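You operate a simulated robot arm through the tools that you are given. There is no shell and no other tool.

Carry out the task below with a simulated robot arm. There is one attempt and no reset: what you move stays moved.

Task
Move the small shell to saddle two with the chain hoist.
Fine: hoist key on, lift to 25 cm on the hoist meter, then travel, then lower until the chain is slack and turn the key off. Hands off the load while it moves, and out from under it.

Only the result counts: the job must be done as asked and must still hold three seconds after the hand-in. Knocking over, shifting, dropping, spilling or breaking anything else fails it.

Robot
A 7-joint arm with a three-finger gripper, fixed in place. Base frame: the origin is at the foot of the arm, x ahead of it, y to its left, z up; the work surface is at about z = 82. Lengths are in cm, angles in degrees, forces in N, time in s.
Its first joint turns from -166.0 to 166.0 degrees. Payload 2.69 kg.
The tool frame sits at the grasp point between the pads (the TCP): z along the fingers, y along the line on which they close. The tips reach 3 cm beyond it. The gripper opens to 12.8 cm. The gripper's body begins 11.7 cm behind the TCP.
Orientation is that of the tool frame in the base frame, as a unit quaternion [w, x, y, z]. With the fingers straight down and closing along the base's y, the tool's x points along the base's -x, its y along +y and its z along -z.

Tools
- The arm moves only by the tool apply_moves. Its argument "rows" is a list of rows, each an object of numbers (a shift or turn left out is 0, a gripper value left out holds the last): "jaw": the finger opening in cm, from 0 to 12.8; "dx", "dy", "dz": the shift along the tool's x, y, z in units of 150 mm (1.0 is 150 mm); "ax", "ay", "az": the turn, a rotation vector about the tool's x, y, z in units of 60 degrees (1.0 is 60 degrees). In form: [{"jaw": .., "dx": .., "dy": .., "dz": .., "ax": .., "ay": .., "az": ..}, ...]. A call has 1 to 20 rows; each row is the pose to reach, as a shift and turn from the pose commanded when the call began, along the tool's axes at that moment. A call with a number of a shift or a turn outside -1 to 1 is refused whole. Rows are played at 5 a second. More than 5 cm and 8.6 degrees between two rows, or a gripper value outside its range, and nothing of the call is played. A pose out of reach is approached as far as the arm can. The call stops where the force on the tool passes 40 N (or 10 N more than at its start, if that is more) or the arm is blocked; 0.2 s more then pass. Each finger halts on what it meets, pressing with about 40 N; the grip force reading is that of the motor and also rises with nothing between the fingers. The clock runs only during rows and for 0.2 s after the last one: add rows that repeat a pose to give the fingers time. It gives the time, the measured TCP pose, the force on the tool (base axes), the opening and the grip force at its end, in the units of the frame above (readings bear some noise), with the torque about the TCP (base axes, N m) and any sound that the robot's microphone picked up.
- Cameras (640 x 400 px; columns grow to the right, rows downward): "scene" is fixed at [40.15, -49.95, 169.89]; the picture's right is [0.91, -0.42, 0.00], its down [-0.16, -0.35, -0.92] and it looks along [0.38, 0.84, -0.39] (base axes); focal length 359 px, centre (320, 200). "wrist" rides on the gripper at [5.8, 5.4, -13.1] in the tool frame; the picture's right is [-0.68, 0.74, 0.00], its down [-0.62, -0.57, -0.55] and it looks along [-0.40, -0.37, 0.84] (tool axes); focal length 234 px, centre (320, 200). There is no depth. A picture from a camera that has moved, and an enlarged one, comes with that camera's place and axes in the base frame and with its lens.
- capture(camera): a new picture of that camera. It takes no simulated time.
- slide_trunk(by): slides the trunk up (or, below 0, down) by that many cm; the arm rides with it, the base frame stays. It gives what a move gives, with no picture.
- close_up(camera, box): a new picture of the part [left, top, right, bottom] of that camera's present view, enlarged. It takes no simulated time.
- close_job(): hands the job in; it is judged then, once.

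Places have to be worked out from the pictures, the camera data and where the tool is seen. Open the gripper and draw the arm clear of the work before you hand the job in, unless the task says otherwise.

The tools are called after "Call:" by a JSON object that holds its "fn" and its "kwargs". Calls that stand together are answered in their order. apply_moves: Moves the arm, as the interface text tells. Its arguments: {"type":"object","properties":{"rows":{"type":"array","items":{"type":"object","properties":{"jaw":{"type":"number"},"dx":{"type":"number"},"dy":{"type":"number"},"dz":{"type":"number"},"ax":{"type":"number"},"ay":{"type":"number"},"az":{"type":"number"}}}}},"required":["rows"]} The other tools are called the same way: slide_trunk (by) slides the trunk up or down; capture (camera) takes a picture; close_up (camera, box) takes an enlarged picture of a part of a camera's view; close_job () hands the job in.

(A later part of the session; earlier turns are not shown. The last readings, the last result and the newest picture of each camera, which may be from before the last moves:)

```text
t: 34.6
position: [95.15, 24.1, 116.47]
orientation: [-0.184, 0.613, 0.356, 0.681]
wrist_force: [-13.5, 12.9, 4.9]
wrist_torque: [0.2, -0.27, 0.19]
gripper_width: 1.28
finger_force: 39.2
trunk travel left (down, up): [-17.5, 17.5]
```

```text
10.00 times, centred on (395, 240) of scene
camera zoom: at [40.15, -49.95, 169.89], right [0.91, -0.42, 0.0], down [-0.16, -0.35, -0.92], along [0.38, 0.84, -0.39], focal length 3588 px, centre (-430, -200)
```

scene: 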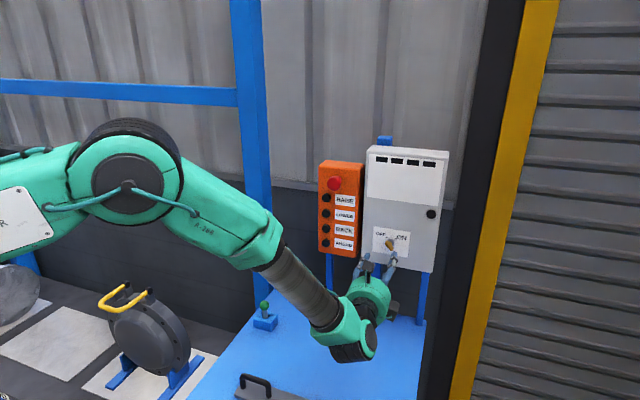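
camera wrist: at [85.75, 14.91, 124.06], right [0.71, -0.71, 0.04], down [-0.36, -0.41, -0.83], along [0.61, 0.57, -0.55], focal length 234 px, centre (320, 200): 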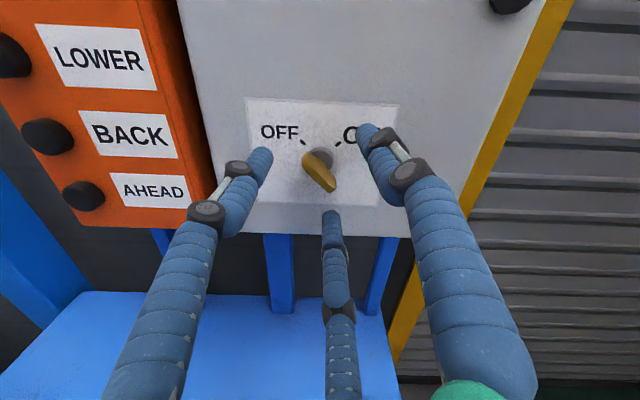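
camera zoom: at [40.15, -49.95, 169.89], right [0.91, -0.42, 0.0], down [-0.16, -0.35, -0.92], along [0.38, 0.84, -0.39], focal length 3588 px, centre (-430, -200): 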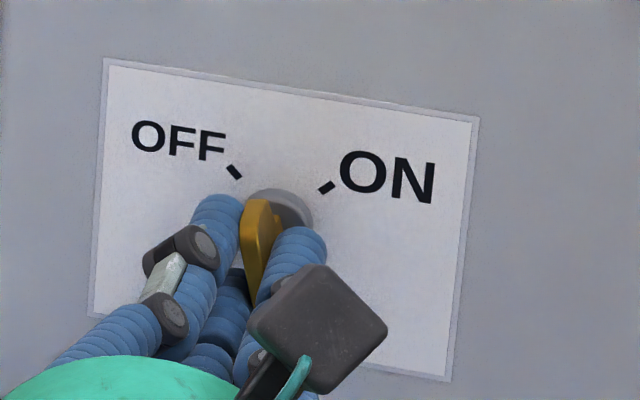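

The key turns with the fingers (30° done). The reading suggests the true pivot is slightly up and right of my axis, so I continue the remaining 60° with a small upward correction.

Call:
{"fn": "apply_moves", "kwargs": {"rows": [{"az": 0.03, "dx": 0.012}, {"az": 0.1, "dx": 0.016, "dy": -0.002}, {"az": 0.2, "dx": 0.02, "dy": -0.003}, {"az": 0.3, "dx": 0.025, "dy": -0.004}, {"az": 0.4, "dx": 0.029, "dy": -0.004}, {"az": 0.5, "dx": 0.032, "dy": -0.004}]}}

Call:
{"fn": "close_up", "kwargs": {"camera": "scene", "box": [370, 220, 420, 260]}}

```text
t: 36.0
position: [95.03, 24.13, 116.56]
orientation: [-0.354, 0.685, 0.184, 0.609]
wrist_force: [-0.9, 6.5, -6.4]
wrist_torque: [-0.07, 0.13, -0.04]
gripper_width: 1.22
finger_force: 39.3
trunk travel left (down, up): [-17.5, 17.5]
```

```text
10.00 times, centred on (395, 240) of scene
camera zoom: at [40.15, -49.95, 169.89], right [0.91, -0.42, 0.0], down [-0.16, -0.35, -0.92], along [0.38, 0.84, -0.39], focal length 3588 px, centre (-430, -200)
```

zoom: 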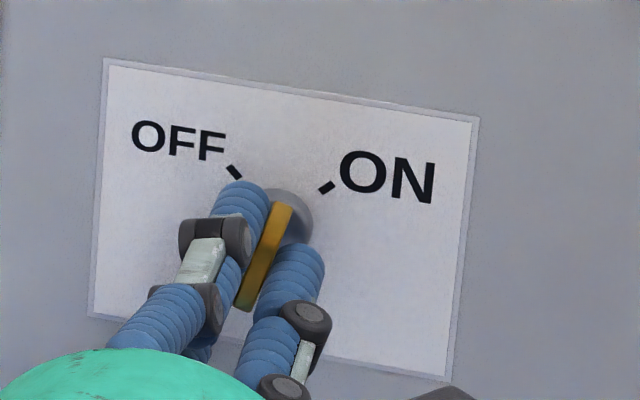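

60° done with little side load. Now the last 30° plus a touch to seat it at the ON mark.

Call:
{"fn": "apply_moves", "kwargs": {"rows": [{"az": 0.1, "dx": 0.002}, {"az": 0.2, "dx": 0.004}, {"az": 0.3, "dx": 0.006}, {"az": 0.4, "dx": 0.008}, {"az": 0.5, "dx": 0.01}, {"az": 0.5, "dx": 0.01}]}}

Call:
{"fn": "close_up", "kwargs": {"camera": "scene", "box": [370, 220, 420, 260]}}

Call:
{"fn": "close_up", "kwargs": {"camera": "scene", "box": [310, 130, 460, 280]}}

```text
t: 37.5
position: [95.1, 24.2, 116.85]
orientation: [-0.5, 0.71, -0.001, 0.497]
wrist_force: [0.4, 0.7, -9.7]
wrist_torque: [-0.26, 0.29, 0.15]
gripper_width: 1.23
finger_force: 39.0
trunk travel left (down, up): [-17.5, 17.5]
```

```text
10.00 times, centred on (395, 240) of scene
camera zoom: at [40.15, -49.95, 169.89], right [0.91, -0.42, 0.0], down [-0.16, -0.35, -0.92], along [0.38, 0.84, -0.39], focal length 3588 px, centre (-430, -200)
```

zoom: 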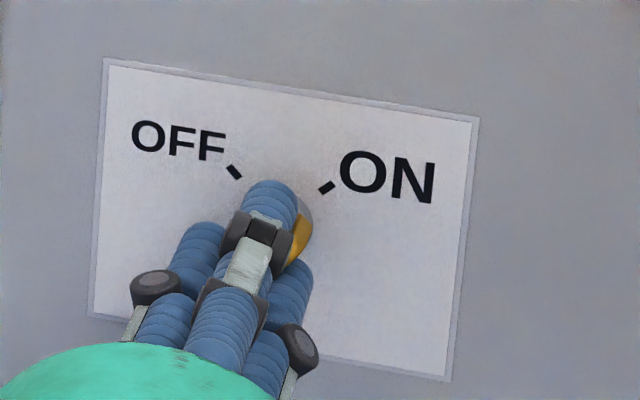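

```text
2.67 times, centred on (385, 205) of scene
camera zoom: at [40.15, -49.95, 169.89], right [0.91, -0.42, 0.0], down [-0.16, -0.35, -0.92], along [0.38, 0.84, -0.39], focal length 957 px, centre (147, 187)
```

zoom: 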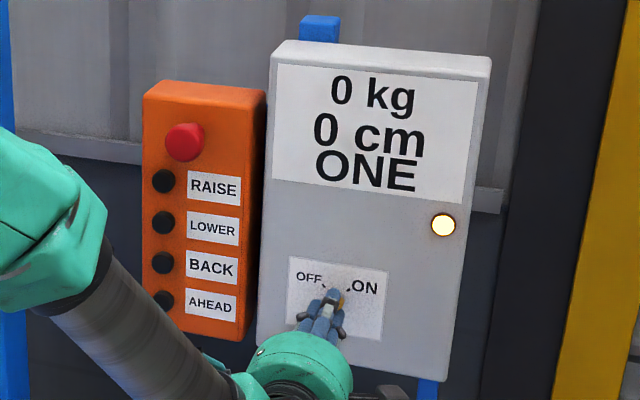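

The meter lit up: "0 kg, 0 cm, ONE", lamp on, so the key is ON and the hoist stands at saddle ONE with the silver shell. I open the jaws and back straight off the key.

Call:
{"fn": "apply_moves", "kwargs": {"rows": [{"jaw": 3}, {"jaw": 6}, {"jaw": 6}, {"jaw": 6, "dz": -0.15}, {"dz": -0.35}, {"dz": -0.6}, {"dz": -0.85}]}}

Call:
{"fn": "close_up", "kwargs": {"camera": "scene", "box": [310, 130, 460, 280]}}

Call:
{"fn": "capture", "kwargs": {"camera": "wrist"}}

```text
t: 39.0
position: [86.15, 15.14, 116.73]
orientation: [-0.501, 0.709, 0.0, 0.497]
wrist_force: [-0.1, -0.3, 0.0]
wrist_torque: [-0.02, 0.0, -0.02]
gripper_width: 6.0
finger_force: 0.0
trunk travel left (down, up): [-17.5, 17.5]
```

```text
2.67 times, centred on (385, 205) of scene
camera zoom: at [40.15, -49.95, 169.89], right [0.91, -0.42, 0.0], down [-0.16, -0.35, -0.92], along [0.38, 0.84, -0.39], focal length 957 px, centre (147, 187)
```

zoom: 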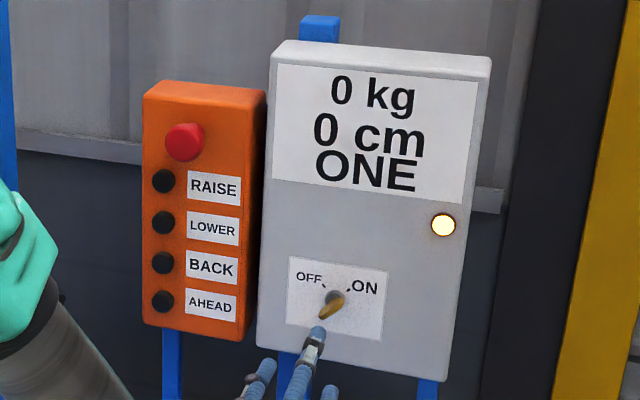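

```text
taken
camera wrist: at [82.39, 0.28, 117.08], right [0.03, -0.03, -1.0], down [-0.98, 0.2, -0.03], along [0.2, 0.98, -0.03], focal length 234 px, centre (320, 200)
```

wrist: 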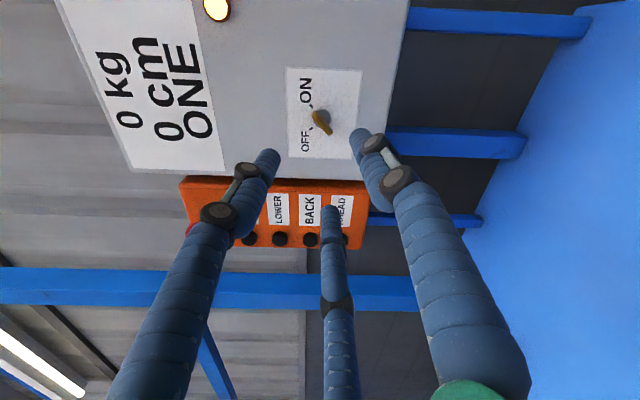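

The key bar now points to ON and stays there. Buttons triangulate to lateral 29.9: RAISE z≈128, LOWER ≈122.8, BACK ≈117.5, AHEAD ≈112.2, face depth ≈88. I close the fingers and move across toward RAISE, rolling back so the camera is on top.

Call:
{"fn": "apply_moves", "kwargs": {"rows": [{"jaw": 3, "dx": -0.036, "dy": -0.124, "dz": 0.002, "az": -0.125}, {"jaw": 0, "dx": -0.072, "dy": -0.248, "dz": 0.005, "az": -0.25}, {"jaw": 0, "dx": -0.108, "dy": -0.372, "dz": 0.007, "az": -0.375}, {"jaw": 0, "dx": -0.144, "dy": -0.496, "dz": 0.01, "az": -0.5}, {"jaw": 0, "dx": -0.18, "dy": -0.62, "dz": 0.012, "az": -0.625}, {"jaw": 0, "dx": -0.216, "dy": -0.744, "dz": 0.015, "az": -0.75}]}}

```text
t: 40.5
position: [79.13, 22.5, 122.54]
orientation: [-0.27, 0.655, 0.272, 0.651]
wrist_force: [0.0, -0.8, 0.0]
wrist_torque: [-0.01, 0.02, 0.02]
gripper_width: 0.2
finger_force: 31.6
trunk travel left (down, up): [-17.5, 17.5]
```

Now square again with x up and y to the right. Moving the rest of the way to 13 cm in front of the RAISE button.

Call:
{"fn": "apply_moves", "kwargs": {"rows": [{"dx": 0.09, "dy": -0.17, "dz": 0.002}, {"dx": 0.18, "dy": -0.34, "dz": 0.004}, {"dx": 0.27, "dy": -0.51, "dz": 0.007}, {"dx": 0.364, "dy": -0.677, "dz": 0.009}]}}

Call:
{"fn": "capture", "kwargs": {"camera": "wrist"}}

Call:
{"fn": "capture", "kwargs": {"camera": "scene"}}

```text
t: 41.5
position: [71.88, 29.74, 127.89]
orientation: [-0.271, 0.655, 0.272, 0.65]
wrist_force: [-0.8, 0.0, -0.5]
wrist_torque: [-0.03, -0.02, 0.08]
gripper_width: 0.22
finger_force: 31.5
trunk travel left (down, up): [-17.5, 17.5]
```

```text
taken
camera wrist: at [66.49, 16.71, 133.63], right [0.52, -0.52, -0.68], down [-0.79, 0.01, -0.61], along [0.32, 0.85, -0.41], focal length 234 px, centre (320, 200)
```

wrist: 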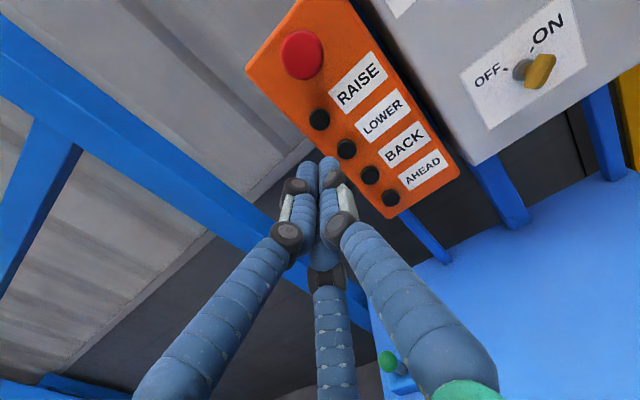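

```text
taken
```

scene: 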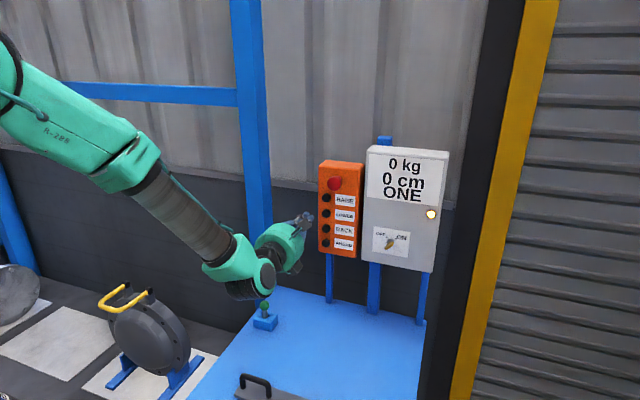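

The tool is lined up in front of RAISE, and the scene camera sees the meter, the mats and the shells. I zoom to check the aim before pressing.

Call:
{"fn": "close_up", "kwargs": {"camera": "wrist", "box": [260, 60, 400, 180]}}

Call:
{"fn": "close_up", "kwargs": {"camera": "scene", "box": [260, 150, 380, 270]}}

Call:
{"fn": "close_up", "kwargs": {"camera": "scene", "box": [0, 240, 220, 400]}}

```text
3.33 times, centred on (330, 120) of wrist
camera zoom: at [66.49, 16.71, 133.63], right [0.52, -0.52, -0.68], down [-0.79, 0.01, -0.61], along [0.32, 0.85, -0.41], focal length 781 px, centre (287, 467)
```

zoom: 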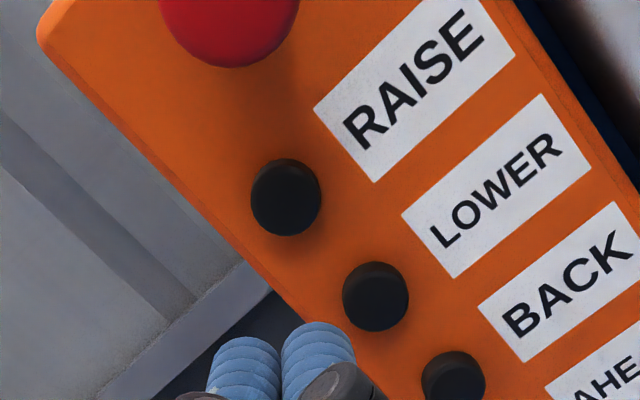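

```text
3.33 times, centred on (320, 210) of scene
camera zoom: at [40.15, -49.95, 169.89], right [0.91, -0.42, 0.0], down [-0.16, -0.35, -0.92], along [0.38, 0.84, -0.39], focal length 1196 px, centre (320, 167)
```

zoom: 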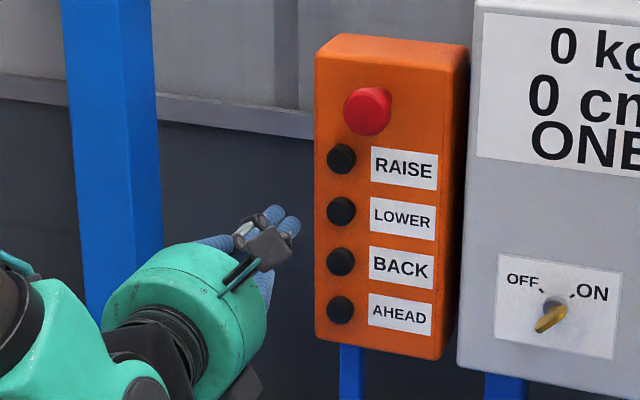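

```text
2.50 times, centred on (110, 320) of scene
camera zoom: at [40.15, -49.95, 169.89], right [0.91, -0.42, 0.0], down [-0.16, -0.35, -0.92], along [0.38, 0.84, -0.39], focal length 897 px, centre (845, -100)
```

zoom: 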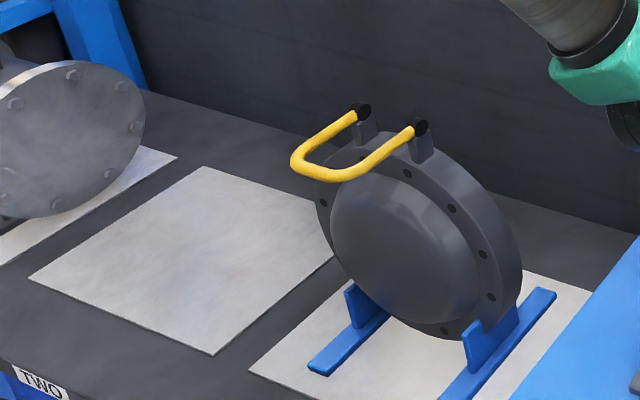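

Aim is within about 4 mm; I nudge up/right 3 mm and advance 11 cm, which should leave the tips about 1–2 cm short of the button.

Call:
{"fn": "apply_moves", "kwargs": {"rows": [{"dz": 0.25, "dx": 0.01, "dy": 0.01}, {"dz": 0.45, "dx": 0.02, "dy": 0.02}, {"dz": 0.6, "dx": 0.02, "dy": 0.02}, {"dz": 0.73, "dx": 0.02, "dy": 0.02}]}}

Call:
{"fn": "capture", "kwargs": {"camera": "wrist"}}

Call:
{"fn": "close_up", "kwargs": {"camera": "scene", "box": [290, 140, 450, 270]}}

```text
t: 42.5
position: [79.87, 37.47, 128.18]
orientation: [-0.272, 0.654, 0.272, 0.651]
wrist_force: [0.4, 0.3, 0.5]
wrist_torque: [-0.01, 0.01, -0.06]
gripper_width: 0.18
finger_force: 31.6
trunk travel left (down, up): [-17.5, 17.5]
```

```text
taken
camera wrist: at [74.37, 24.33, 133.92], right [0.52, -0.52, -0.68], down [-0.79, 0.01, -0.61], along [0.32, 0.85, -0.41], focal length 234 px, centre (320, 200)
```

wrist: 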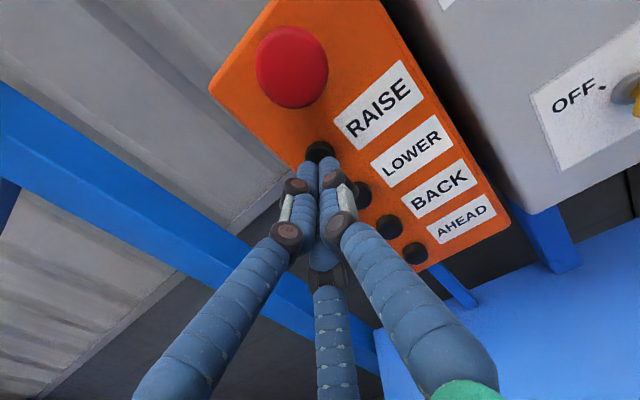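

```text
3.08 times, centred on (370, 205) of scene
camera zoom: at [40.15, -49.95, 169.89], right [0.91, -0.42, 0.0], down [-0.16, -0.35, -0.92], along [0.38, 0.84, -0.39], focal length 1104 px, centre (166, 185)
```

zoom: 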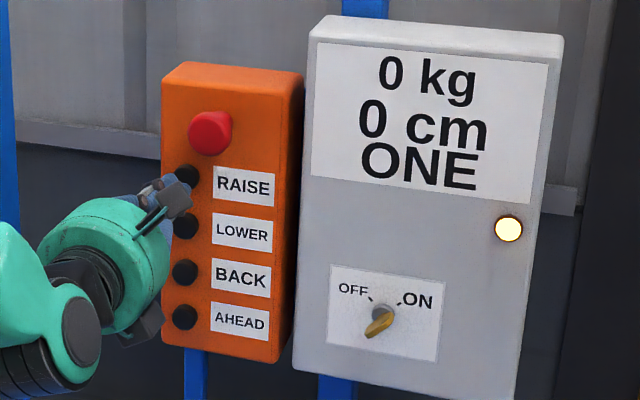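

Tips are about 1.5 cm short of the RAISE button, no contact. I creep forward 1.5 cm with a 2 mm up/right nudge, watching force and meter.

Call:
{"fn": "apply_moves", "kwargs": {"rows": [{"dz": 0.02, "dx": 0.013, "dy": 0.013}, {"dz": 0.04, "dx": 0.013, "dy": 0.013}, {"dz": 0.06, "dx": 0.013, "dy": 0.013}, {"dz": 0.08, "dx": 0.013, "dy": 0.013}, {"dz": 0.1, "dx": 0.013, "dy": 0.013}]}}

Call:
{"fn": "close_up", "kwargs": {"camera": "scene", "box": [290, 140, 450, 270]}}

Call:
{"fn": "close_up", "kwargs": {"camera": "wrist", "box": [260, 100, 400, 200]}}

```text
t: 43.6
position: [81.11, 38.19, 128.45]
orientation: [-0.272, 0.655, 0.273, 0.65]
wrist_force: [-0.5, -0.4, -0.1]
wrist_torque: [0.0, 0.02, 0.0]
gripper_width: 0.2
finger_force: 31.5
trunk travel left (down, up): [-17.5, 17.5]
```

```text
3.08 times, centred on (370, 205) of scene
camera zoom: at [40.15, -49.95, 169.89], right [0.91, -0.42, 0.0], down [-0.16, -0.35, -0.92], along [0.38, 0.84, -0.39], focal length 1104 px, centre (166, 185)
```

zoom: 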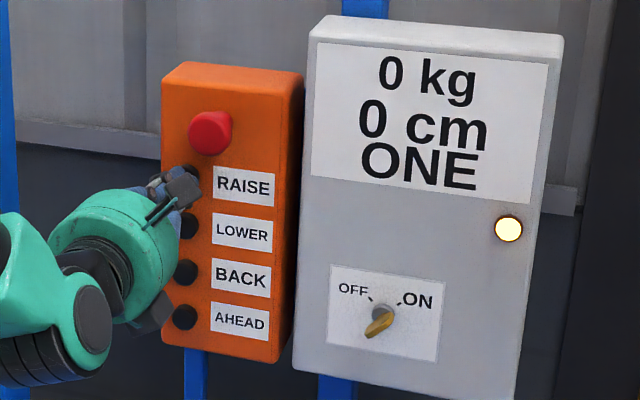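

```text
4.00 times, centred on (330, 150) of wrist
camera zoom: at [75.58, 25.19, 134.16], right [0.52, -0.52, -0.68], down [-0.79, 0.01, -0.61], along [0.32, 0.85, -0.41], focal length 937 px, centre (280, 400)
```

zoom: 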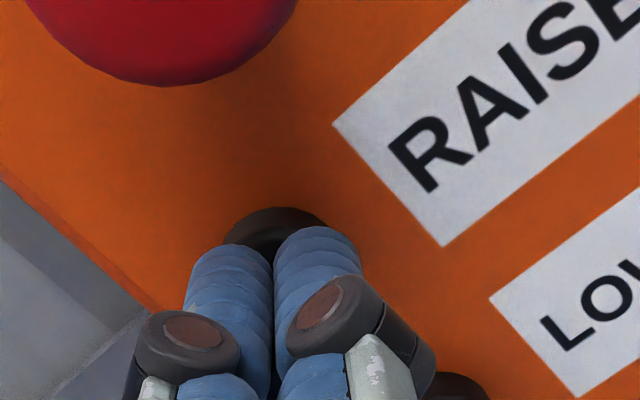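

Still no contact with tips at depth 87.4; the tips cover the button. I creep on by 6 mm.

Call:
{"fn": "apply_moves", "kwargs": {"rows": [{"dz": 0.01}, {"dz": 0.02}, {"dz": 0.03}, {"dz": 0.04}]}}

Call:
{"fn": "close_up", "kwargs": {"camera": "scene", "box": [290, 140, 450, 270]}}

```text
t: 44.6
position: [81.61, 38.67, 128.37]
orientation: [-0.271, 0.655, 0.271, 0.652]
wrist_force: [0.0, 0.1, -0.1]
wrist_torque: [-0.03, -0.01, 0.0]
gripper_width: 0.2
finger_force: 31.3
trunk travel left (down, up): [-17.5, 17.5]
```

```text
3.08 times, centred on (370, 205) of scene
camera zoom: at [40.15, -49.95, 169.89], right [0.91, -0.42, 0.0], down [-0.16, -0.35, -0.92], along [0.38, 0.84, -0.39], focal length 1104 px, centre (166, 185)
```

zoom: 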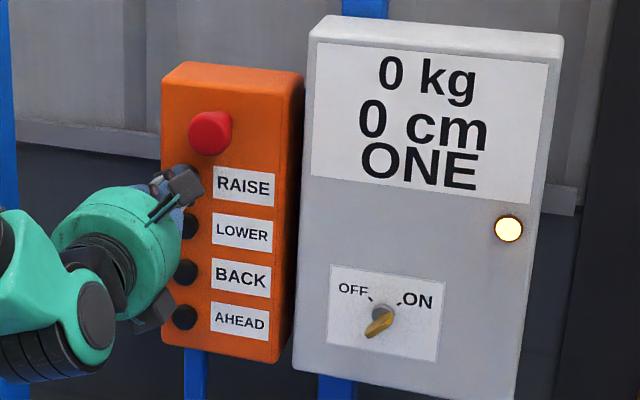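

Tips at depth 88.05 and still free. Another 5 mm in small steps.

Call:
{"fn": "apply_moves", "kwargs": {"rows": [{"dz": 0.01}, {"dz": 0.02}, {"dz": 0.033}]}}

Call:
{"fn": "close_up", "kwargs": {"camera": "scene", "box": [290, 140, 450, 270]}}

Call:
{"fn": "close_up", "kwargs": {"camera": "wrist", "box": [260, 100, 400, 200]}}

```text
t: 45.5
position: [81.85, 38.89, 128.42]
orientation: [-0.27, 0.655, 0.271, 0.652]
wrist_force: [-1.3, -0.8, -0.5]
wrist_torque: [-0.01, 0.01, 0.02]
gripper_width: 0.6
finger_force: 31.6
trunk travel left (down, up): [-17.5, 17.5]
```

```text
3.08 times, centred on (370, 205) of scene
camera zoom: at [40.15, -49.95, 169.89], right [0.91, -0.42, 0.0], down [-0.16, -0.35, -0.92], along [0.38, 0.84, -0.39], focal length 1104 px, centre (166, 185)
```

zoom: 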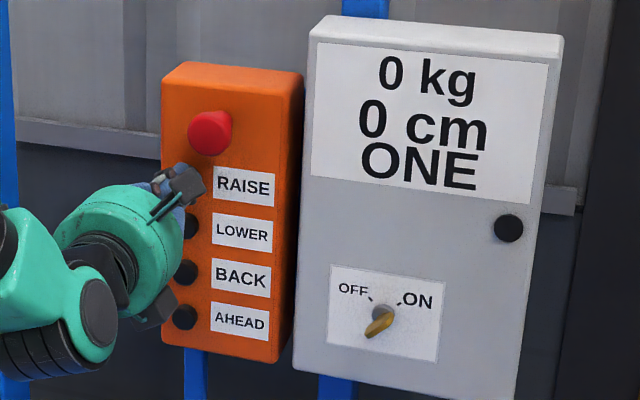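

```text
4.00 times, centred on (330, 150) of wrist
camera zoom: at [76.34, 25.94, 134.14], right [0.52, -0.52, -0.68], down [-0.79, 0.01, -0.61], along [0.32, 0.85, -0.41], focal length 937 px, centre (280, 400)
```

zoom: 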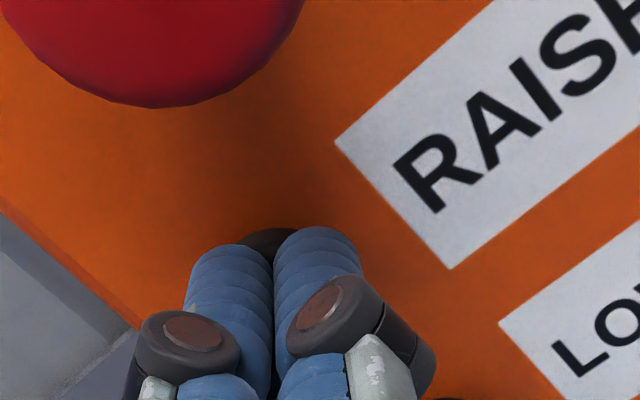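

The tips have touched (force about 1.7 N) and the lamp went dark. I hold here for a moment and look at the meter again.

Call:
{"fn": "apply_moves", "kwargs": {"rows": [{"dz": 0.0}]}}

Call:
{"fn": "close_up", "kwargs": {"camera": "scene", "box": [290, 140, 450, 270]}}

Call:
{"fn": "close_up", "kwargs": {"camera": "scene", "box": [0, 240, 220, 400]}}

```text
t: 45.9
position: [81.89, 38.96, 128.48]
orientation: [-0.272, 0.654, 0.272, 0.651]
wrist_force: [-1.5, -1.7, -1.5]
wrist_torque: [-0.01, 0.01, 0.03]
gripper_width: 0.62
finger_force: 31.5
trunk travel left (down, up): [-17.5, 17.5]
```

```text
3.08 times, centred on (370, 205) of scene
camera zoom: at [40.15, -49.95, 169.89], right [0.91, -0.42, 0.0], down [-0.16, -0.35, -0.92], along [0.38, 0.84, -0.39], focal length 1104 px, centre (166, 185)
```

zoom: 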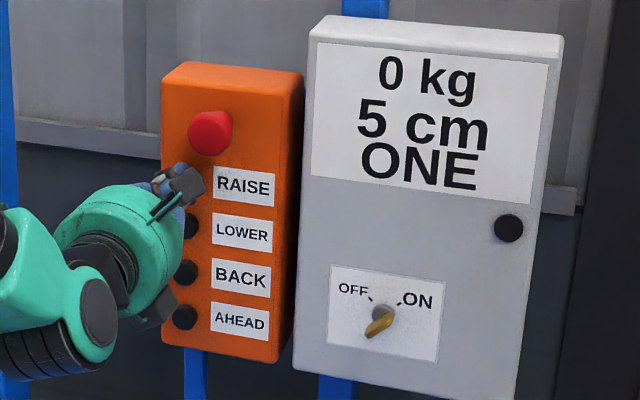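

```text
2.50 times, centred on (110, 320) of scene
camera zoom: at [40.15, -49.95, 169.89], right [0.91, -0.42, 0.0], down [-0.16, -0.35, -0.92], along [0.38, 0.84, -0.39], focal length 897 px, centre (845, -100)
```

zoom: 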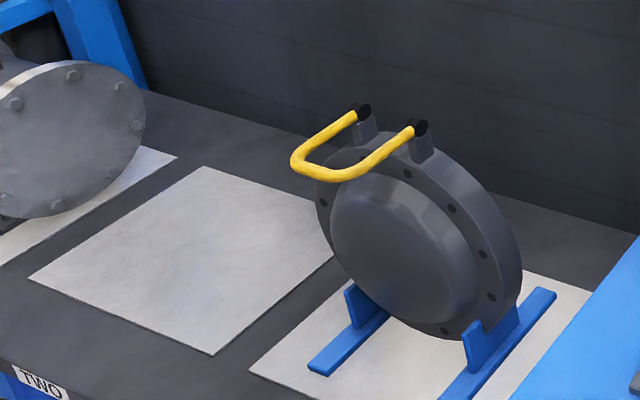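

The meter jumped to 5 cm in 0.4 s with still 0 kg, so the hoist is quick (about 12 cm/s). I release the button now to check the load before going on.

Call:
{"fn": "apply_moves", "kwargs": {"rows": [{"dz": -0.08}]}}

Call:
{"fn": "close_up", "kwargs": {"camera": "scene", "box": [290, 140, 450, 270]}}

Call:
{"fn": "close_up", "kwargs": {"camera": "scene", "box": [0, 240, 220, 400]}}

```text
t: 46.2
position: [80.99, 38.27, 128.44]
orientation: [-0.271, 0.655, 0.271, 0.651]
wrist_force: [-0.1, 0.1, -0.6]
wrist_torque: [0.01, 0.0, 0.03]
gripper_width: 0.19
finger_force: 31.2
trunk travel left (down, up): [-17.5, 17.5]
```

```text
3.08 times, centred on (370, 205) of scene
camera zoom: at [40.15, -49.95, 169.89], right [0.91, -0.42, 0.0], down [-0.16, -0.35, -0.92], along [0.38, 0.84, -0.39], focal length 1104 px, centre (166, 185)
```

zoom: 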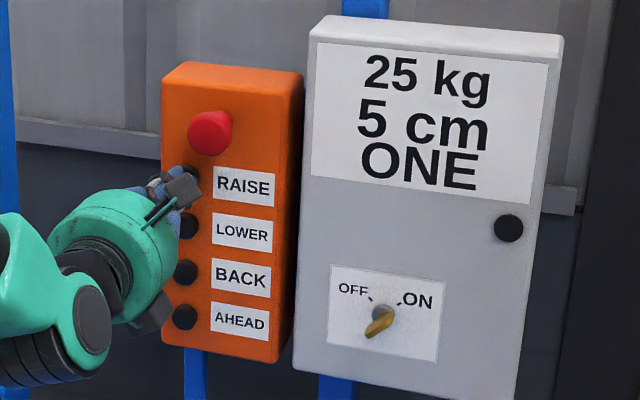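

```text
2.50 times, centred on (110, 320) of scene
camera zoom: at [40.15, -49.95, 169.89], right [0.91, -0.42, 0.0], down [-0.16, -0.35, -0.92], along [0.38, 0.84, -0.39], focal length 897 px, centre (845, -100)
```

zoom: 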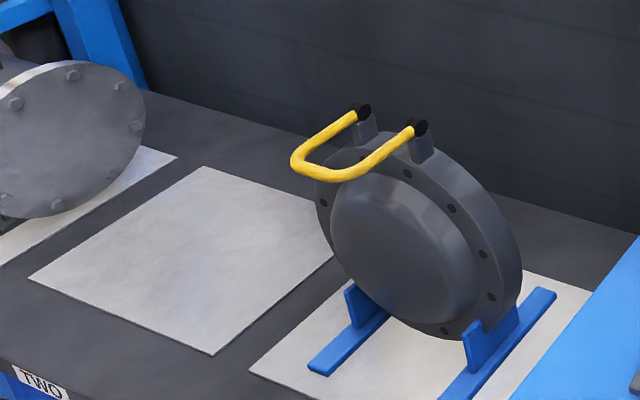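

The meter now reads 25 kg at 5 cm: the shell's weight is on the chain and the lamp goes out when loaded. I press RAISE again for about 0.6 s within one call, releasing at the end, to gauge the speed.

Call:
{"fn": "apply_moves", "kwargs": {"rows": [{"dz": 0.08}, {"dz": 0.08}, {"dz": 0.08}, {"dz": 0.0}]}}

Call:
{"fn": "close_up", "kwargs": {"camera": "scene", "box": [290, 140, 450, 270]}}

Call:
{"fn": "close_up", "kwargs": {"camera": "scene", "box": [0, 240, 220, 400]}}

```text
t: 47.2
position: [81.06, 38.1, 128.49]
orientation: [-0.271, 0.654, 0.272, 0.651]
wrist_force: [1.3, 0.3, -0.3]
wrist_torque: [-0.01, -0.01, 0.0]
gripper_width: 0.25
finger_force: 31.4
trunk travel left (down, up): [-17.5, 17.5]
```

```text
3.08 times, centred on (370, 205) of scene
camera zoom: at [40.15, -49.95, 169.89], right [0.91, -0.42, 0.0], down [-0.16, -0.35, -0.92], along [0.38, 0.84, -0.39], focal length 1104 px, centre (166, 185)
```

zoom: 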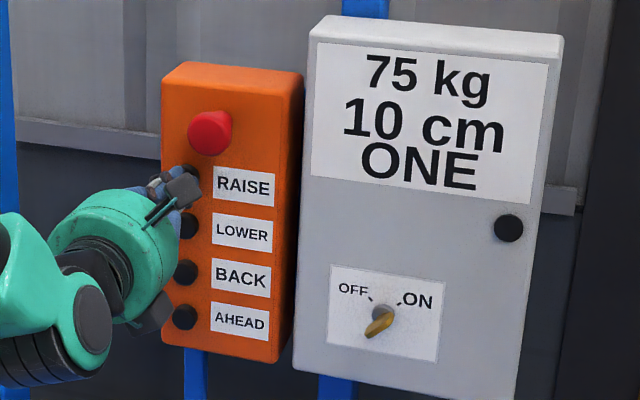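

```text
2.50 times, centred on (110, 320) of scene
camera zoom: at [40.15, -49.95, 169.89], right [0.91, -0.42, 0.0], down [-0.16, -0.35, -0.92], along [0.38, 0.84, -0.39], focal length 897 px, centre (845, -100)
```

zoom: 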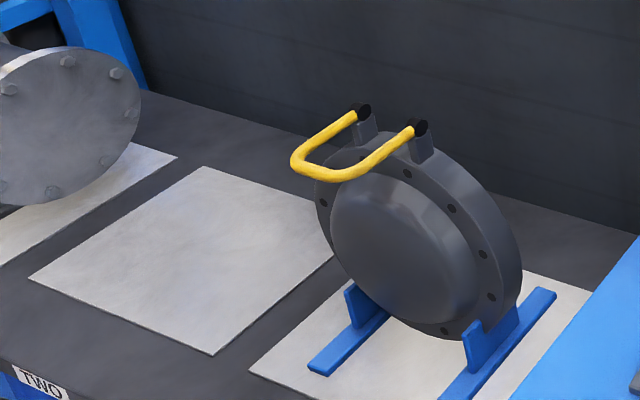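

75 kg and 10 cm: the silver shell has lifted off by a few centimetres; the meter reads in 5 cm steps, about 8 cm/s. Another 0.6 s press.

Call:
{"fn": "apply_moves", "kwargs": {"rows": [{"dz": 0.08}, {"dz": 0.08}, {"dz": 0.08}, {"dz": 0.0}]}}

Call:
{"fn": "close_up", "kwargs": {"camera": "scene", "box": [290, 140, 450, 270]}}

Call:
{"fn": "close_up", "kwargs": {"camera": "scene", "box": [0, 240, 220, 400]}}

```text
t: 48.2
position: [81.05, 38.1, 128.34]
orientation: [-0.271, 0.655, 0.272, 0.651]
wrist_force: [0.2, 0.2, -0.3]
wrist_torque: [0.01, 0.01, 0.0]
gripper_width: 0.19
finger_force: 31.4
trunk travel left (down, up): [-17.5, 17.5]
```

```text
3.08 times, centred on (370, 205) of scene
camera zoom: at [40.15, -49.95, 169.89], right [0.91, -0.42, 0.0], down [-0.16, -0.35, -0.92], along [0.38, 0.84, -0.39], focal length 1104 px, centre (166, 185)
```

zoom: 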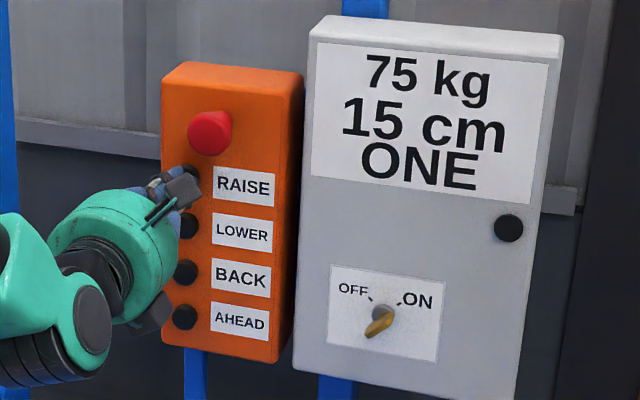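

```text
2.50 times, centred on (110, 320) of scene
camera zoom: at [40.15, -49.95, 169.89], right [0.91, -0.42, 0.0], down [-0.16, -0.35, -0.92], along [0.38, 0.84, -0.39], focal length 897 px, centre (845, -100)
```

zoom: 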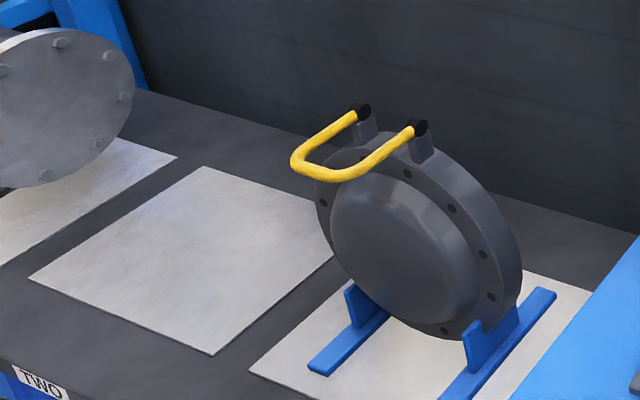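

Reading 15 cm; the shell rose about 4 cm in that press. Two more similar presses, checking after each.

Call:
{"fn": "apply_moves", "kwargs": {"rows": [{"dz": 0.08}, {"dz": 0.08}, {"dz": 0.08}, {"dz": 0.0}]}}

Call:
{"fn": "close_up", "kwargs": {"camera": "scene", "box": [290, 140, 450, 270]}}

Call:
{"fn": "close_up", "kwargs": {"camera": "scene", "box": [0, 240, 220, 400]}}

```text
t: 49.2
position: [81.21, 38.17, 128.43]
orientation: [-0.271, 0.655, 0.271, 0.652]
wrist_force: [0.2, -0.3, -0.6]
wrist_torque: [-0.02, -0.01, 0.02]
gripper_width: 0.22
finger_force: 31.5
trunk travel left (down, up): [-17.5, 17.5]
```

```text
3.08 times, centred on (370, 205) of scene
camera zoom: at [40.15, -49.95, 169.89], right [0.91, -0.42, 0.0], down [-0.16, -0.35, -0.92], along [0.38, 0.84, -0.39], focal length 1104 px, centre (166, 185)
```

zoom: 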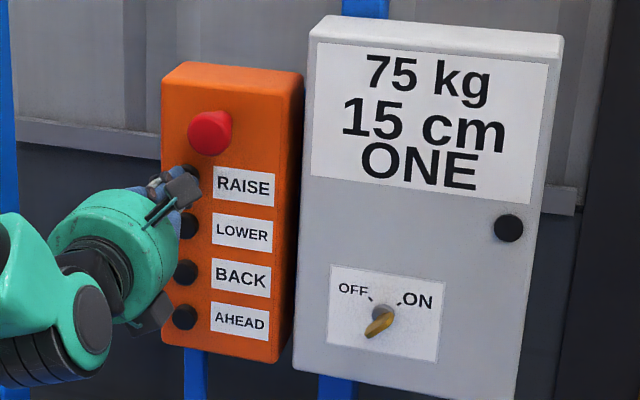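

```text
2.50 times, centred on (110, 320) of scene
camera zoom: at [40.15, -49.95, 169.89], right [0.91, -0.42, 0.0], down [-0.16, -0.35, -0.92], along [0.38, 0.84, -0.39], focal length 897 px, centre (845, -100)
```

zoom: 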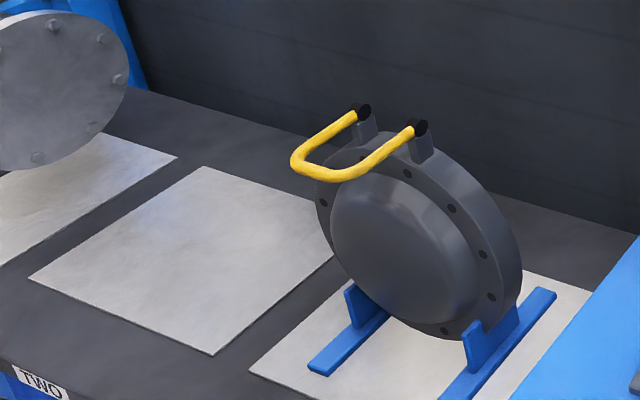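

Still 15 on the 5-cm-step meter, though the shell rose about 3 cm more. Press again 0.6 s.

Call:
{"fn": "apply_moves", "kwargs": {"rows": [{"dz": 0.08}, {"dz": 0.08}, {"dz": 0.08}, {"dz": 0.0}]}}

Call:
{"fn": "close_up", "kwargs": {"camera": "scene", "box": [290, 140, 450, 270]}}

Call:
{"fn": "close_up", "kwargs": {"camera": "scene", "box": [0, 240, 220, 400]}}

```text
t: 50.2
position: [81.13, 38.13, 128.46]
orientation: [-0.272, 0.655, 0.272, 0.65]
wrist_force: [0.3, 0.3, 0.1]
wrist_torque: [0.01, 0.01, -0.01]
gripper_width: 0.2
finger_force: 31.3
trunk travel left (down, up): [-17.5, 17.5]
```

```text
3.08 times, centred on (370, 205) of scene
camera zoom: at [40.15, -49.95, 169.89], right [0.91, -0.42, 0.0], down [-0.16, -0.35, -0.92], along [0.38, 0.84, -0.39], focal length 1104 px, centre (166, 185)
```

zoom: 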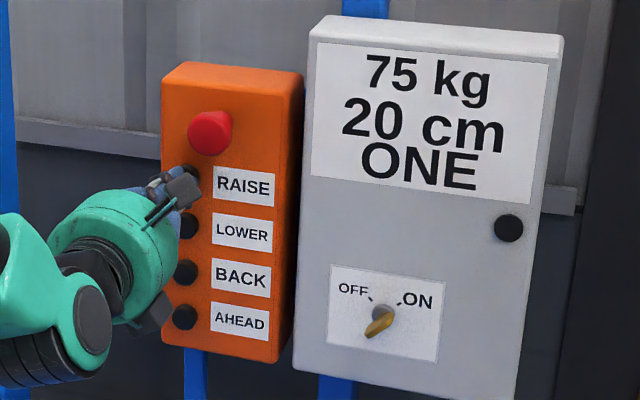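

```text
2.50 times, centred on (110, 320) of scene
camera zoom: at [40.15, -49.95, 169.89], right [0.91, -0.42, 0.0], down [-0.16, -0.35, -0.92], along [0.38, 0.84, -0.39], focal length 897 px, centre (845, -100)
```

zoom: 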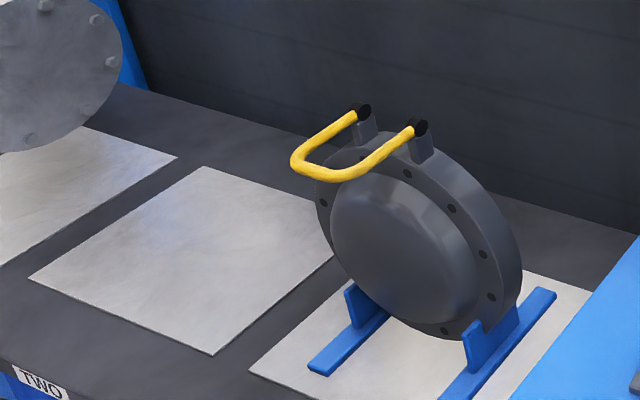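

20 cm now. Another 0.6 s press toward 25.

Call:
{"fn": "apply_moves", "kwargs": {"rows": [{"dz": 0.08}, {"dz": 0.08}, {"dz": 0.08}, {"dz": 0.0}]}}

Call:
{"fn": "close_up", "kwargs": {"camera": "scene", "box": [290, 140, 450, 270]}}

Call:
{"fn": "close_up", "kwargs": {"camera": "scene", "box": [0, 240, 220, 400]}}

```text
t: 51.2
position: [81.15, 38.1, 128.41]
orientation: [-0.272, 0.654, 0.273, 0.65]
wrist_force: [-0.1, 0.8, 0.1]
wrist_torque: [0.03, -0.01, 0.03]
gripper_width: 0.21
finger_force: 31.2
trunk travel left (down, up): [-17.5, 17.5]
```

```text
3.08 times, centred on (370, 205) of scene
camera zoom: at [40.15, -49.95, 169.89], right [0.91, -0.42, 0.0], down [-0.16, -0.35, -0.92], along [0.38, 0.84, -0.39], focal length 1104 px, centre (166, 185)
```

zoom: 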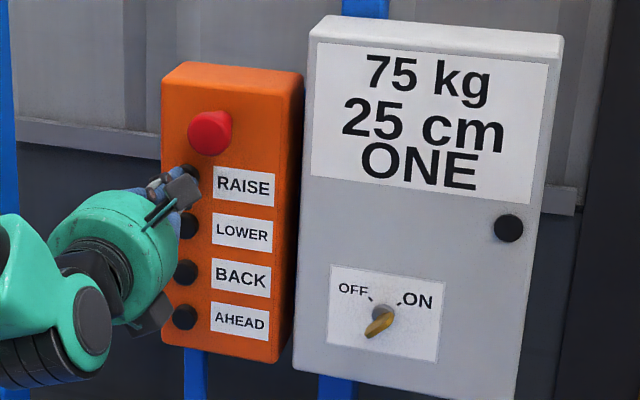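

```text
2.50 times, centred on (110, 320) of scene
camera zoom: at [40.15, -49.95, 169.89], right [0.91, -0.42, 0.0], down [-0.16, -0.35, -0.92], along [0.38, 0.84, -0.39], focal length 897 px, centre (845, -100)
```

zoom: 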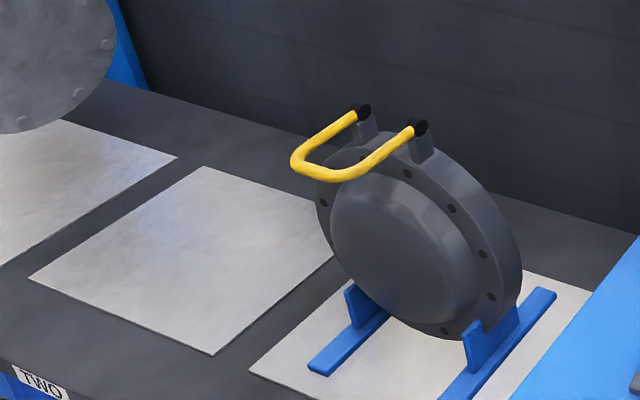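

The meter reads 25 cm with 75 kg on the hook. Now to the travel buttons: I back off and move down in front of AHEAD, which should go from ONE toward TWO.

Call:
{"fn": "apply_moves", "kwargs": {"rows": [{"dz": -0.13}, {"dz": -0.27}, {"dz": -0.27, "dx": -0.25}, {"dz": -0.27, "dx": -0.5}, {"dz": -0.27, "dx": -0.75}, {"dz": -0.27, "dx": -1.0}]}}

Call:
{"fn": "apply_moves", "kwargs": {"rows": [{"dx": -0.03, "dy": -0.005}, {"dx": -0.06, "dy": -0.01}]}}

Call:
{"fn": "capture", "kwargs": {"camera": "wrist"}}

Call:
{"fn": "capture", "kwargs": {"camera": "scene"}}

```text
t: 52.6
position: [78.13, 35.13, 113.67]
orientation: [-0.272, 0.654, 0.272, 0.652]
wrist_force: [0.7, -0.3, 0.2]
wrist_torque: [-0.07, 0.02, 0.0]
gripper_width: 0.22
finger_force: 31.3
trunk travel left (down, up): [-17.5, 17.5]
```

```text
t: 53.2
position: [78.05, 35.13, 112.47]
orientation: [-0.271, 0.654, 0.272, 0.651]
wrist_force: [-0.3, 0.3, 0.6]
wrist_torque: [-0.02, 0.04, 0.02]
gripper_width: 0.2
finger_force: 31.1
trunk travel left (down, up): [-17.5, 17.5]
```

```text
taken
camera wrist: at [72.44, 22.22, 118.31], right [0.52, -0.52, -0.68], down [-0.79, 0.01, -0.61], along [0.32, 0.85, -0.41], focal length 234 px, centre (320, 200)
```

wrist: 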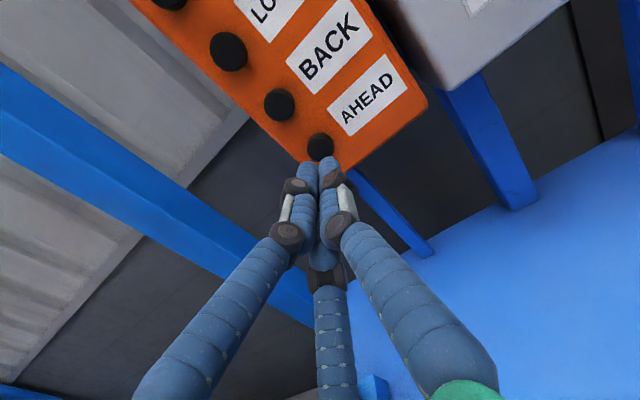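

```text
taken
```

scene: 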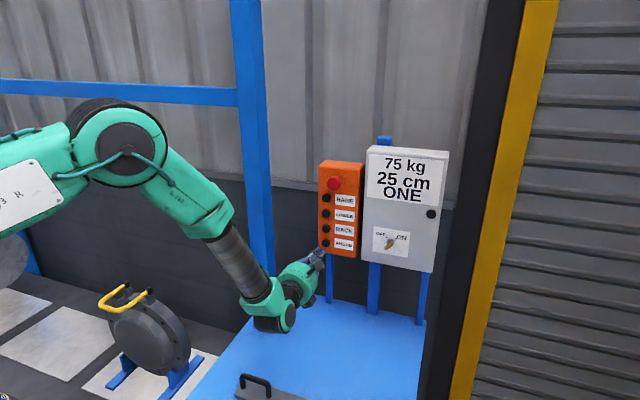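

Aligned with AHEAD. I approach and give it a short press (about 0.4 s) with release, to see which way the load goes.

Call:
{"fn": "apply_moves", "kwargs": {"rows": [{"dz": 0.15}, {"dz": 0.285}, {"dz": 0.365}, {"dz": 0.365}, {"dz": 0.285}]}}

Call:
{"fn": "capture", "kwargs": {"camera": "scene"}}

Call:
{"fn": "close_up", "kwargs": {"camera": "scene", "box": [0, 200, 220, 360]}}

```text
t: 54.5
position: [81.02, 38.38, 112.55]
orientation: [-0.272, 0.654, 0.273, 0.651]
wrist_force: [0.3, -1.0, -0.1]
wrist_torque: [0.02, -0.02, 0.0]
gripper_width: 0.21
finger_force: 31.5
trunk travel left (down, up): [-17.5, 17.5]
```

```text
taken
```

scene: 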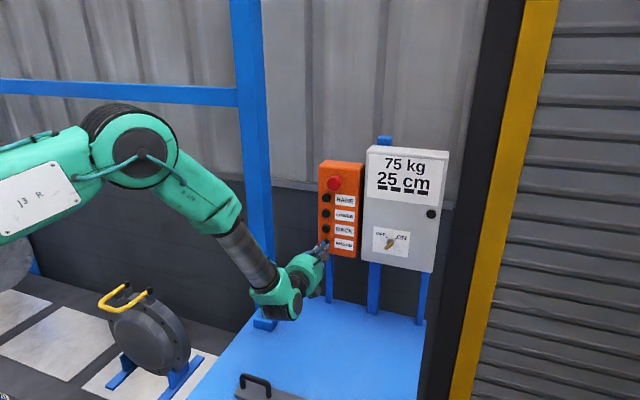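

```text
2.50 times, centred on (110, 280) of scene
camera zoom: at [40.15, -49.95, 169.89], right [0.91, -0.42, 0.0], down [-0.16, -0.35, -0.92], along [0.38, 0.84, -0.39], focal length 897 px, centre (845, 0)
```

zoom: 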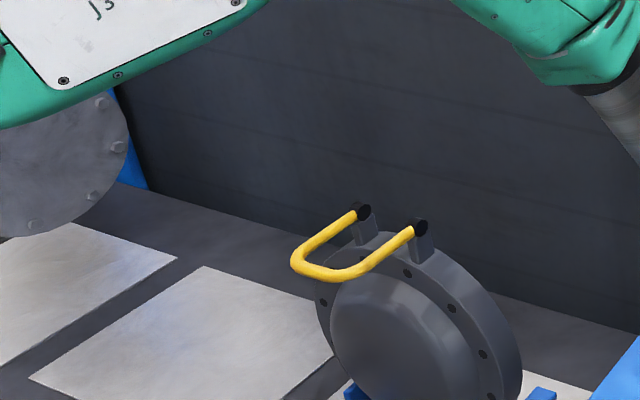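

AHEAD moves the load the right way (station display now between marks, shell shifted about 2 cm toward mat TWO). I now hold AHEAD for about 1 s and keep it pressed while I look.

Call:
{"fn": "apply_moves", "kwargs": {"rows": [{"dz": 0.08}, {"dz": 0.08}, {"dz": 0.08}, {"dz": 0.08}, {"dz": 0.08}]}}

Call:
{"fn": "capture", "kwargs": {"camera": "scene"}}

Call:
{"fn": "close_up", "kwargs": {"camera": "scene", "box": [0, 200, 220, 360]}}

```text
t: 55.6
position: [81.89, 39.11, 112.5]
orientation: [-0.271, 0.655, 0.271, 0.651]
wrist_force: [-1.5, -1.8, -1.5]
wrist_torque: [0.0, -0.01, 0.02]
gripper_width: 0.62
finger_force: 31.8
trunk travel left (down, up): [-17.5, 17.5]
```

```text
taken
```

scene: 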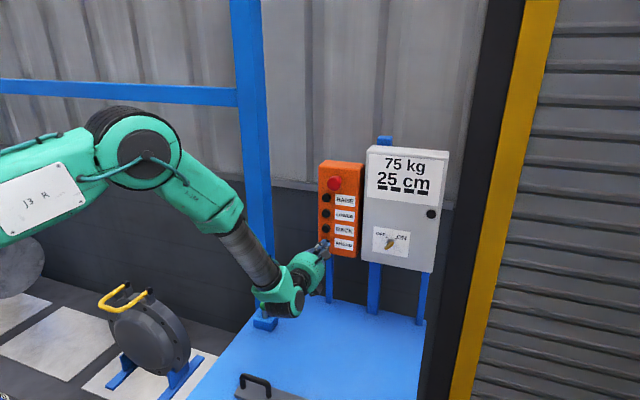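

```text
2.50 times, centred on (110, 280) of scene
camera zoom: at [40.15, -49.95, 169.89], right [0.91, -0.42, 0.0], down [-0.16, -0.35, -0.92], along [0.38, 0.84, -0.39], focal length 897 px, centre (845, 0)
```

zoom: 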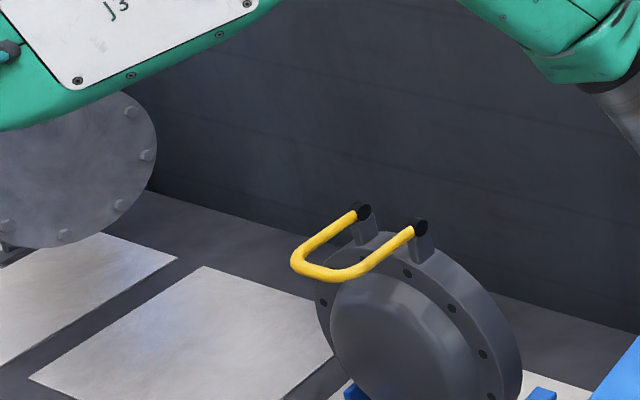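

The load moves about 6 cm/s; station spacing is roughly 50 cm. I keep AHEAD pressed for another 3 s.

Call:
{"fn": "apply_moves", "kwargs": {"rows": [{"dz": 0}, {"dz": 0}, {"dz": 0}, {"dz": 0}, {"dz": 0}, {"dz": 0}, {"dz": 0}, {"dz": 0}, {"dz": 0}, {"dz": 0}, {"dz": 0}, {"dz": 0}, {"dz": 0}, {"dz": 0}, {"dz": 0}]}}

Call:
{"fn": "capture", "kwargs": {"camera": "scene"}}

Call:
{"fn": "close_up", "kwargs": {"camera": "scene", "box": [0, 200, 220, 360]}}

```text
t: 58.9
position: [81.77, 39.17, 112.48]
orientation: [-0.271, 0.655, 0.272, 0.651]
wrist_force: [-2.1, -1.2, -0.1]
wrist_torque: [0.04, -0.02, -0.01]
gripper_width: 0.58
finger_force: 31.4
trunk travel left (down, up): [-17.5, 17.5]
```

```text
taken
```

scene: 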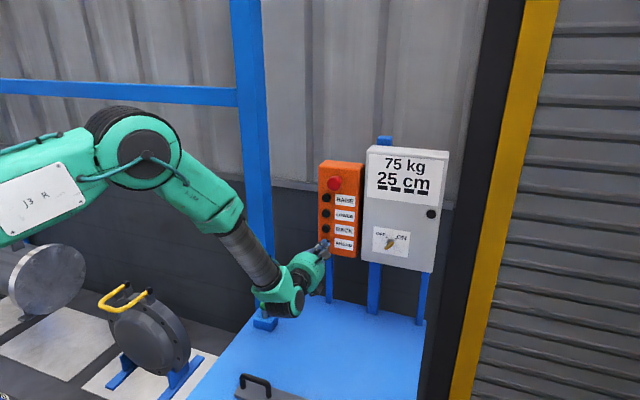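

```text
2.50 times, centred on (110, 280) of scene
camera zoom: at [40.15, -49.95, 169.89], right [0.91, -0.42, 0.0], down [-0.16, -0.35, -0.92], along [0.38, 0.84, -0.39], focal length 897 px, centre (845, 0)
```

zoom: 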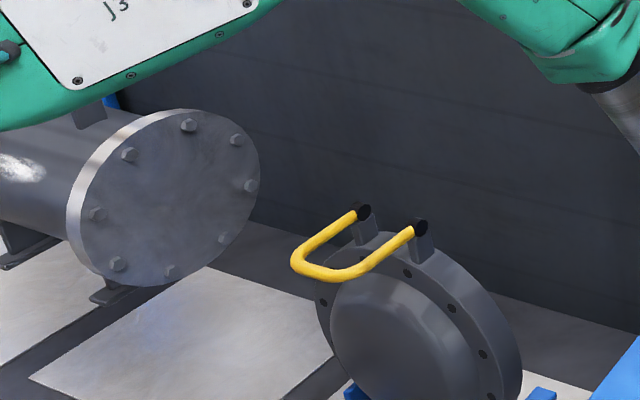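

The shell has moved about 36 cm, with roughly 15 cm to go at about 7.5 cm/s. I hold AHEAD 1.2 s more, still pressed, then look.

Call:
{"fn": "apply_moves", "kwargs": {"rows": [{"dz": 0}, {"dz": 0}, {"dz": 0}, {"dz": 0}, {"dz": 0}]}}

Call:
{"fn": "capture", "kwargs": {"camera": "scene"}}

Call:
{"fn": "close_up", "kwargs": {"camera": "scene", "box": [0, 200, 220, 360]}}

```text
t: 60.0
position: [81.81, 39.22, 112.51]
orientation: [-0.271, 0.654, 0.271, 0.652]
wrist_force: [-0.5, -1.7, 0.3]
wrist_torque: [-0.02, -0.01, -0.02]
gripper_width: 0.62
finger_force: 31.0
trunk travel left (down, up): [-17.5, 17.5]
```

```text
taken
```

scene: 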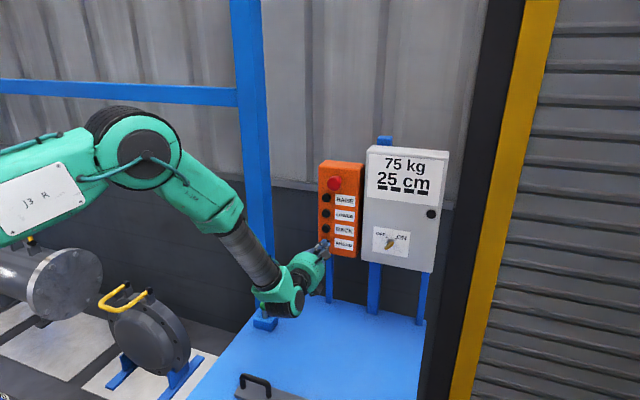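

```text
2.50 times, centred on (110, 280) of scene
camera zoom: at [40.15, -49.95, 169.89], right [0.91, -0.42, 0.0], down [-0.16, -0.35, -0.92], along [0.38, 0.84, -0.39], focal length 897 px, centre (845, 0)
```

zoom: 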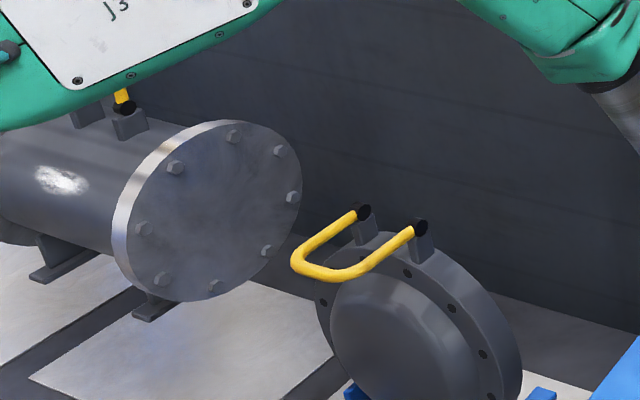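

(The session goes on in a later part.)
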